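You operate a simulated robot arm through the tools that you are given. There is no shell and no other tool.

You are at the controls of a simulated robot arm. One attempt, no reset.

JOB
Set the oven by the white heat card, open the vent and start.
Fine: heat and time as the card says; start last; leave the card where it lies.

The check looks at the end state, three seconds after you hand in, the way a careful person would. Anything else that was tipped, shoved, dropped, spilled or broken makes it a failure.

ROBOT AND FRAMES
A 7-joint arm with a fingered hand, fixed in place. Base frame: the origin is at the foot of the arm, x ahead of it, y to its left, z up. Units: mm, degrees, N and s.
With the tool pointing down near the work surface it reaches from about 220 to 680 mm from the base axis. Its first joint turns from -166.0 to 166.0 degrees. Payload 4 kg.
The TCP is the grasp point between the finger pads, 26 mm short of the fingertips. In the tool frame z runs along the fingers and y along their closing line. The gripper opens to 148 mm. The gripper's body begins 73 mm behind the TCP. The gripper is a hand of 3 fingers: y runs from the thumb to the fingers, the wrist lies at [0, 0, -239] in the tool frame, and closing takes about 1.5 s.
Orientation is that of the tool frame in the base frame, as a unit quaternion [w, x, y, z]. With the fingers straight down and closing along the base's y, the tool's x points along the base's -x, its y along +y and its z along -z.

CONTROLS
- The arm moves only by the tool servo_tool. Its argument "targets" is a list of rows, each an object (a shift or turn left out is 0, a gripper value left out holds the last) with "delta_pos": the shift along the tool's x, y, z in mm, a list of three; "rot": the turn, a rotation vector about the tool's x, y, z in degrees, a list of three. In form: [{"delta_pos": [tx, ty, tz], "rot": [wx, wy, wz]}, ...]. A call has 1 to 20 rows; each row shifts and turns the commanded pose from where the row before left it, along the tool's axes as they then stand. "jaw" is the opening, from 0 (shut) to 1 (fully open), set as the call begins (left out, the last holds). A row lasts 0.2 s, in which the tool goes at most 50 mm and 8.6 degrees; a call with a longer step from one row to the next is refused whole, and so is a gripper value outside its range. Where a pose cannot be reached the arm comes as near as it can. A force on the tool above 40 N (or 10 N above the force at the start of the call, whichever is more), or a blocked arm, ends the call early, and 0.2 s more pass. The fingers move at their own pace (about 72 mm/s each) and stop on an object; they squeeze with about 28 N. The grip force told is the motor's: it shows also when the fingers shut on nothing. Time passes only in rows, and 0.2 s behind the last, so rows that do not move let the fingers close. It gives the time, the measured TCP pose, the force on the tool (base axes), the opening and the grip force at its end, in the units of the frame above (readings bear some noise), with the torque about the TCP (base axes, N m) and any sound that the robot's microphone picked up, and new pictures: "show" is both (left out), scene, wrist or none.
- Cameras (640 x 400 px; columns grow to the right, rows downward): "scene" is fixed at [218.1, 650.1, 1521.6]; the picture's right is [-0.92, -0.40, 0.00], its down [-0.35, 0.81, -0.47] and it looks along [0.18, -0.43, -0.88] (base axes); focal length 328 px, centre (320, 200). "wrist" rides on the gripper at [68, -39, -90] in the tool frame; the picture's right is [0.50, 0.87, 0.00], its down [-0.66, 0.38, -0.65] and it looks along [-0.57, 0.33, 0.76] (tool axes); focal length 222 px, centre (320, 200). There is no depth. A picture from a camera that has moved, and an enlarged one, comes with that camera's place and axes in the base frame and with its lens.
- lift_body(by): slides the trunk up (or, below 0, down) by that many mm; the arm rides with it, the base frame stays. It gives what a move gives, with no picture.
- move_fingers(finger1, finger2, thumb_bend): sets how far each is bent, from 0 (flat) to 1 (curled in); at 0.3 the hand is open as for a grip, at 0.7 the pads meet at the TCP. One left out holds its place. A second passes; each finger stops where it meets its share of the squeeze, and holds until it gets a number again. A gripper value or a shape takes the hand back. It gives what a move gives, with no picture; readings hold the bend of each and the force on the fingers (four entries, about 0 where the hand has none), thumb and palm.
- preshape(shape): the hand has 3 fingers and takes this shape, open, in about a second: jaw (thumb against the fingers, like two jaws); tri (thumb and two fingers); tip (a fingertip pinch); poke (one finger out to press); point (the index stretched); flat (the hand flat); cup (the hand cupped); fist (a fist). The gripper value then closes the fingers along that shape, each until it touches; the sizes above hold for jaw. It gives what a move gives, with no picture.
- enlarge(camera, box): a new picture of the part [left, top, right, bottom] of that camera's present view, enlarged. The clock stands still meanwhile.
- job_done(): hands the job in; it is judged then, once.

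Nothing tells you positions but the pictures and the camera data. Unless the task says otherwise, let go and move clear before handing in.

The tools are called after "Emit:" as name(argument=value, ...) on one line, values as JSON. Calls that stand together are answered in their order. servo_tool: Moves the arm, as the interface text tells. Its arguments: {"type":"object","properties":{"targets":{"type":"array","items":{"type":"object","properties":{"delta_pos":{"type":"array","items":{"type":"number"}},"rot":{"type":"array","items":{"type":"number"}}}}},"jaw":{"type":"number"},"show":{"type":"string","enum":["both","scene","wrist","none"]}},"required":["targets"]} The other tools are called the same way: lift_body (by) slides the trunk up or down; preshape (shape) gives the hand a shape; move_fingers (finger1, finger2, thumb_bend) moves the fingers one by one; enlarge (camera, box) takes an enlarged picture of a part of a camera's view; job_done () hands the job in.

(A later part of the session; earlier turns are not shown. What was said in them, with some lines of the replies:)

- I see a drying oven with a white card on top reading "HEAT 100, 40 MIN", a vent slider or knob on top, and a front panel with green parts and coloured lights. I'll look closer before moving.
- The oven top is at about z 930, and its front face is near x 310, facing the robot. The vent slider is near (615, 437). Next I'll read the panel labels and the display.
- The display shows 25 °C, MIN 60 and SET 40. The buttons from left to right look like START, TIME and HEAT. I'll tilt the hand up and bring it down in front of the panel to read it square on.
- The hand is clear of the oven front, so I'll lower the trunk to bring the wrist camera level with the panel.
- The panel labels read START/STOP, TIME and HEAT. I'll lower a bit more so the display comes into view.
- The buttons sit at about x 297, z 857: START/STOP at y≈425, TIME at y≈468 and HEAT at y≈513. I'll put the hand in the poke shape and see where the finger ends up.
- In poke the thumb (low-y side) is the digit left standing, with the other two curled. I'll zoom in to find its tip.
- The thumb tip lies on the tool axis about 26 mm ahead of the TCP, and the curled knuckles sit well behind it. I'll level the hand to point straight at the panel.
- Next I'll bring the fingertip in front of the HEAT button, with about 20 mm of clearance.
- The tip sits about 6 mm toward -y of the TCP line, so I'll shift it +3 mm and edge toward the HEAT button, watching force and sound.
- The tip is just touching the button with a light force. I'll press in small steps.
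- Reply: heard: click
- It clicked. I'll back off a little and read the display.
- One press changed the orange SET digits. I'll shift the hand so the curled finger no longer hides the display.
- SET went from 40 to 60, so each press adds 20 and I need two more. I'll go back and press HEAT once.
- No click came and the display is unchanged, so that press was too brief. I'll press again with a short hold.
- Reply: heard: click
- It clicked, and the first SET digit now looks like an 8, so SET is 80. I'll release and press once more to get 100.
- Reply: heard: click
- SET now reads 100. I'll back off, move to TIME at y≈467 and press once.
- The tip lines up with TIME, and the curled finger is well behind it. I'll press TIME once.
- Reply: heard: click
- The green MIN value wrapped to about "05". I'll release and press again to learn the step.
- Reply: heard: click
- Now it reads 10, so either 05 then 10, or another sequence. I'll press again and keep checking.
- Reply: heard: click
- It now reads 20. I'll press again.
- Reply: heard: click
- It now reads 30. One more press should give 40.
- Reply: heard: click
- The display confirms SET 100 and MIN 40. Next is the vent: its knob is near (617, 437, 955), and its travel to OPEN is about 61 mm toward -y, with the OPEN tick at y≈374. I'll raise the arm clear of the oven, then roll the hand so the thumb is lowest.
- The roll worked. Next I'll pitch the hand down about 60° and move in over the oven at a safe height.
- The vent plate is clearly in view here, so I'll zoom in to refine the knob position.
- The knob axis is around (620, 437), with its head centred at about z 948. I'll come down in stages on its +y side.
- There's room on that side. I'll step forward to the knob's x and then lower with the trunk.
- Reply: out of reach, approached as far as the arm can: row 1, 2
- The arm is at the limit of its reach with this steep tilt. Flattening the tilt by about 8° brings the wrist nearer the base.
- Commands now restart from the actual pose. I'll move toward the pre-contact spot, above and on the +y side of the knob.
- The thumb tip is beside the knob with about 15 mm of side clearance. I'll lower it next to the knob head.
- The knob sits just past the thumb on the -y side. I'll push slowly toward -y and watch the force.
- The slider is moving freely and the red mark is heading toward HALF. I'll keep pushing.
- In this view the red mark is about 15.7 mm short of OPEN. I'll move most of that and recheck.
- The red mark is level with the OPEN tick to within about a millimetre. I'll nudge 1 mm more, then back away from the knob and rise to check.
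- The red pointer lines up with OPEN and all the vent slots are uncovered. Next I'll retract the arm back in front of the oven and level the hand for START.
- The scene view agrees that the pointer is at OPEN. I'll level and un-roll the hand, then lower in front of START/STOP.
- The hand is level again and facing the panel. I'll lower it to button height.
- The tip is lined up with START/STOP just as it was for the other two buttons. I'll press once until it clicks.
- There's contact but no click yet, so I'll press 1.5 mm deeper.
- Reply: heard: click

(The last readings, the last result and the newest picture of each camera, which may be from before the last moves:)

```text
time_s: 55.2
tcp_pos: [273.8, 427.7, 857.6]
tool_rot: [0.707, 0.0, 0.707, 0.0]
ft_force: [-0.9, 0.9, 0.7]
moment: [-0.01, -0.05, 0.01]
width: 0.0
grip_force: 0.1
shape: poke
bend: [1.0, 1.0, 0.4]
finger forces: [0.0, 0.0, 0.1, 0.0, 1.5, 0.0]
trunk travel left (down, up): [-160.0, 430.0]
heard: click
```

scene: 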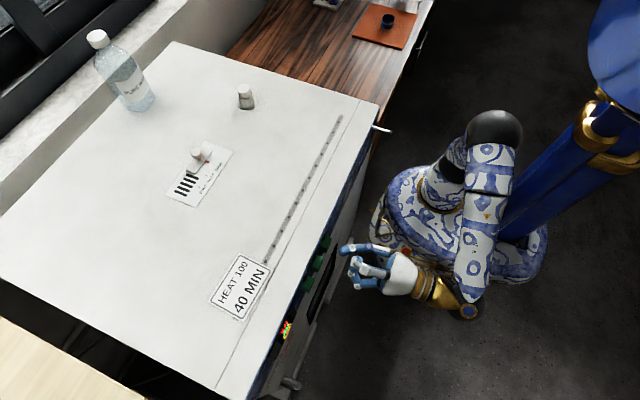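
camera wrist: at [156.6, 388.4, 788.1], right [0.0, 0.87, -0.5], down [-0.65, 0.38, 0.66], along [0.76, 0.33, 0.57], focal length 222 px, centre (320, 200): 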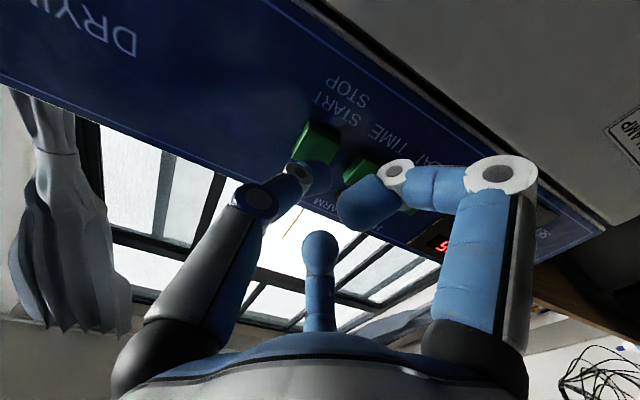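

It clicked. I'll back off and check the RUN lamp and the display.

Emit:
servo_tool(targets=[{"delta_pos": [0, 0, -20]}, {"delta_pos": [-15, 20, -20]}, {"delta_pos": [-15, 30, -20]}, {"delta_pos": [0, 30, 0]}, {}])

Emit:
enlarge(camera="wrist", box=[340, 60, 500, 200])

Emit:
enlarge(camera="wrist", box=[140, 0, 340, 140])

Emit:
enlarge(camera="scene", box=[265, 225, 345, 345])

```text
time_s: 56.4
tcp_pos: [217.0, 504.3, 889.7]
tool_rot: [0.707, 0.001, 0.707, -0.001]
ft_force: [-1.1, -0.1, 0.1]
moment: [0.0, 0.01, -0.02]
width: 0.1
grip_force: 0.0
shape: poke
bend: [1.0, 1.0, 0.4]
finger forces: [0.0, 0.1, 0.1, 0.0, 0.1, 0.0]
trunk travel left (down, up): [-160.0, 430.0]
camera wrist: at [128.1, 466.4, 820.8], right [0.0, 0.87, -0.5], down [-0.65, 0.38, 0.66], along [0.76, 0.33, 0.57], focal length 222 px, centre (320, 200)
```

scene: 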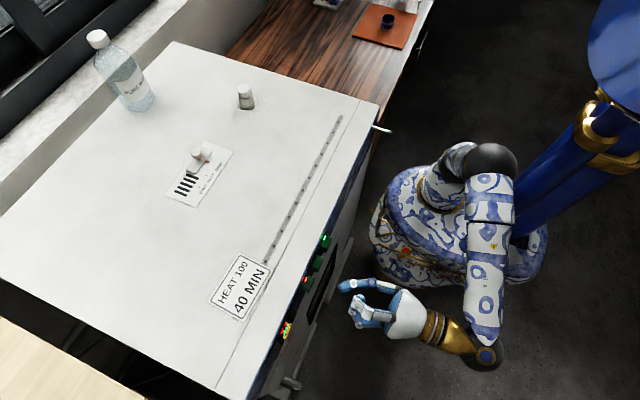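
wrist: 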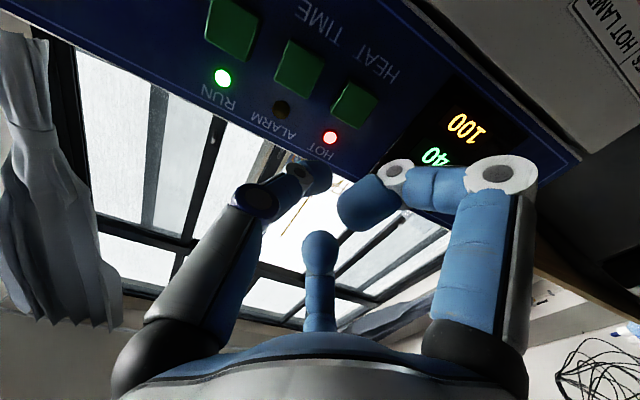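

```text
2.86 times, centred on (420, 130) of wrist
camera zoom: at [128.1, 466.4, 820.8], right [0.0, 0.87, -0.5], down [-0.65, 0.38, 0.66], along [0.76, 0.33, 0.57], focal length 635 px, centre (34, 400)
```

zoom: 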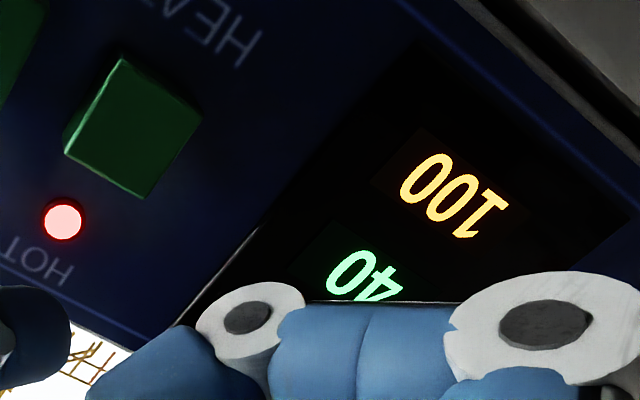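

```text
2.86 times, centred on (240, 70) of wrist
camera zoom: at [128.1, 466.4, 820.8], right [0.0, 0.87, -0.5], down [-0.65, 0.38, 0.66], along [0.76, 0.33, 0.57], focal length 635 px, centre (549, 571)
```

zoom: 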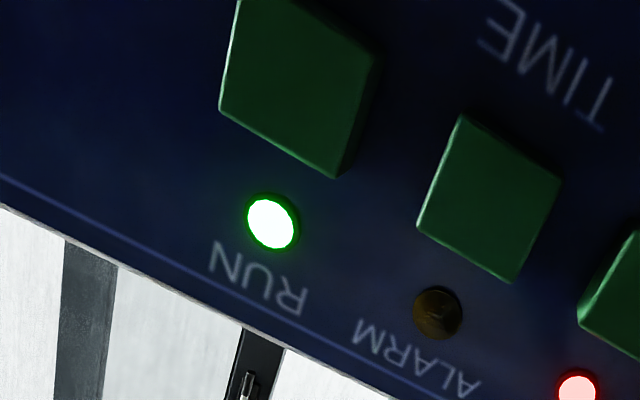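

```text
3.33 times, centred on (305, 285) of scene
camera zoom: at [218.1, 650.1, 1521.6], right [-0.92, -0.4, 0.0], down [-0.35, 0.81, -0.47], along [0.18, -0.43, -0.88], focal length 1093 px, centre (370, -83)
```

zoom: 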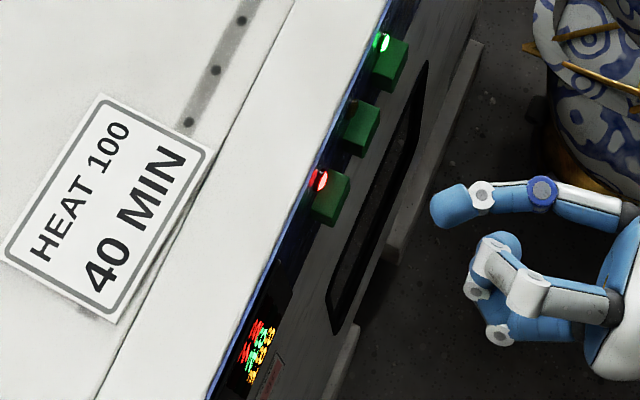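

RUN is lit, ALARM is off, and the display reads SET 100 and MIN 40. The vent is at OPEN and the card hasn't moved. I'll draw the hand back a little further, then hand in.

Emit:
servo_tool(targets=[{"delta_pos": [0, 0, -25]}, {"delta_pos": [0, 0, -25]}, {}], show="scene")

```text
time_s: 57.2
tcp_pos: [165.4, 508.0, 887.8]
tool_rot: [0.707, 0.001, 0.707, -0.001]
ft_force: [-0.1, -1.4, 1.1]
moment: [0.01, 0.03, 0.01]
width: 0.0
grip_force: 0.0
shape: poke
bend: [1.0, 1.0, 0.4]
finger forces: [0.0, 0.0, 0.0, 0.0, 0.0, 0.0]
trunk travel left (down, up): [-160.0, 430.0]
```

scene: 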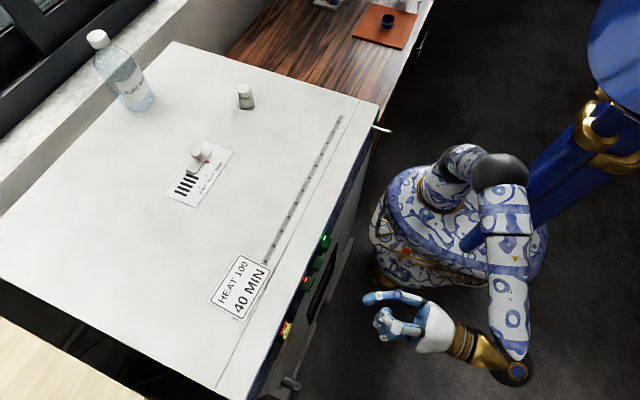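

The hand is clear, the oven is running with the card's settings, and nothing else was disturbed. I'm handing in now.

Emit:
job_done()

```text
The job is handed in.
```

The oven is running on the card's settings: heat set to 100, time set to 40 minutes, with the vent open. I pressed START last. The green RUN lamp and the red HOT lamp came on, and ALARM stayed off.

- **Heat:** three HEAT presses took it from 40 to 100.
- **Time:** TIME only goes up and wraps after 60, so it took five presses (5, 10, 20, 30, 40).
- **Vent:** the slider's red pointer lines up with the OPEN mark to within about a millimetre, and all the slots are uncovered.

The card is where it lay, nothing else on the oven was touched, and the hand is clear of the panel.
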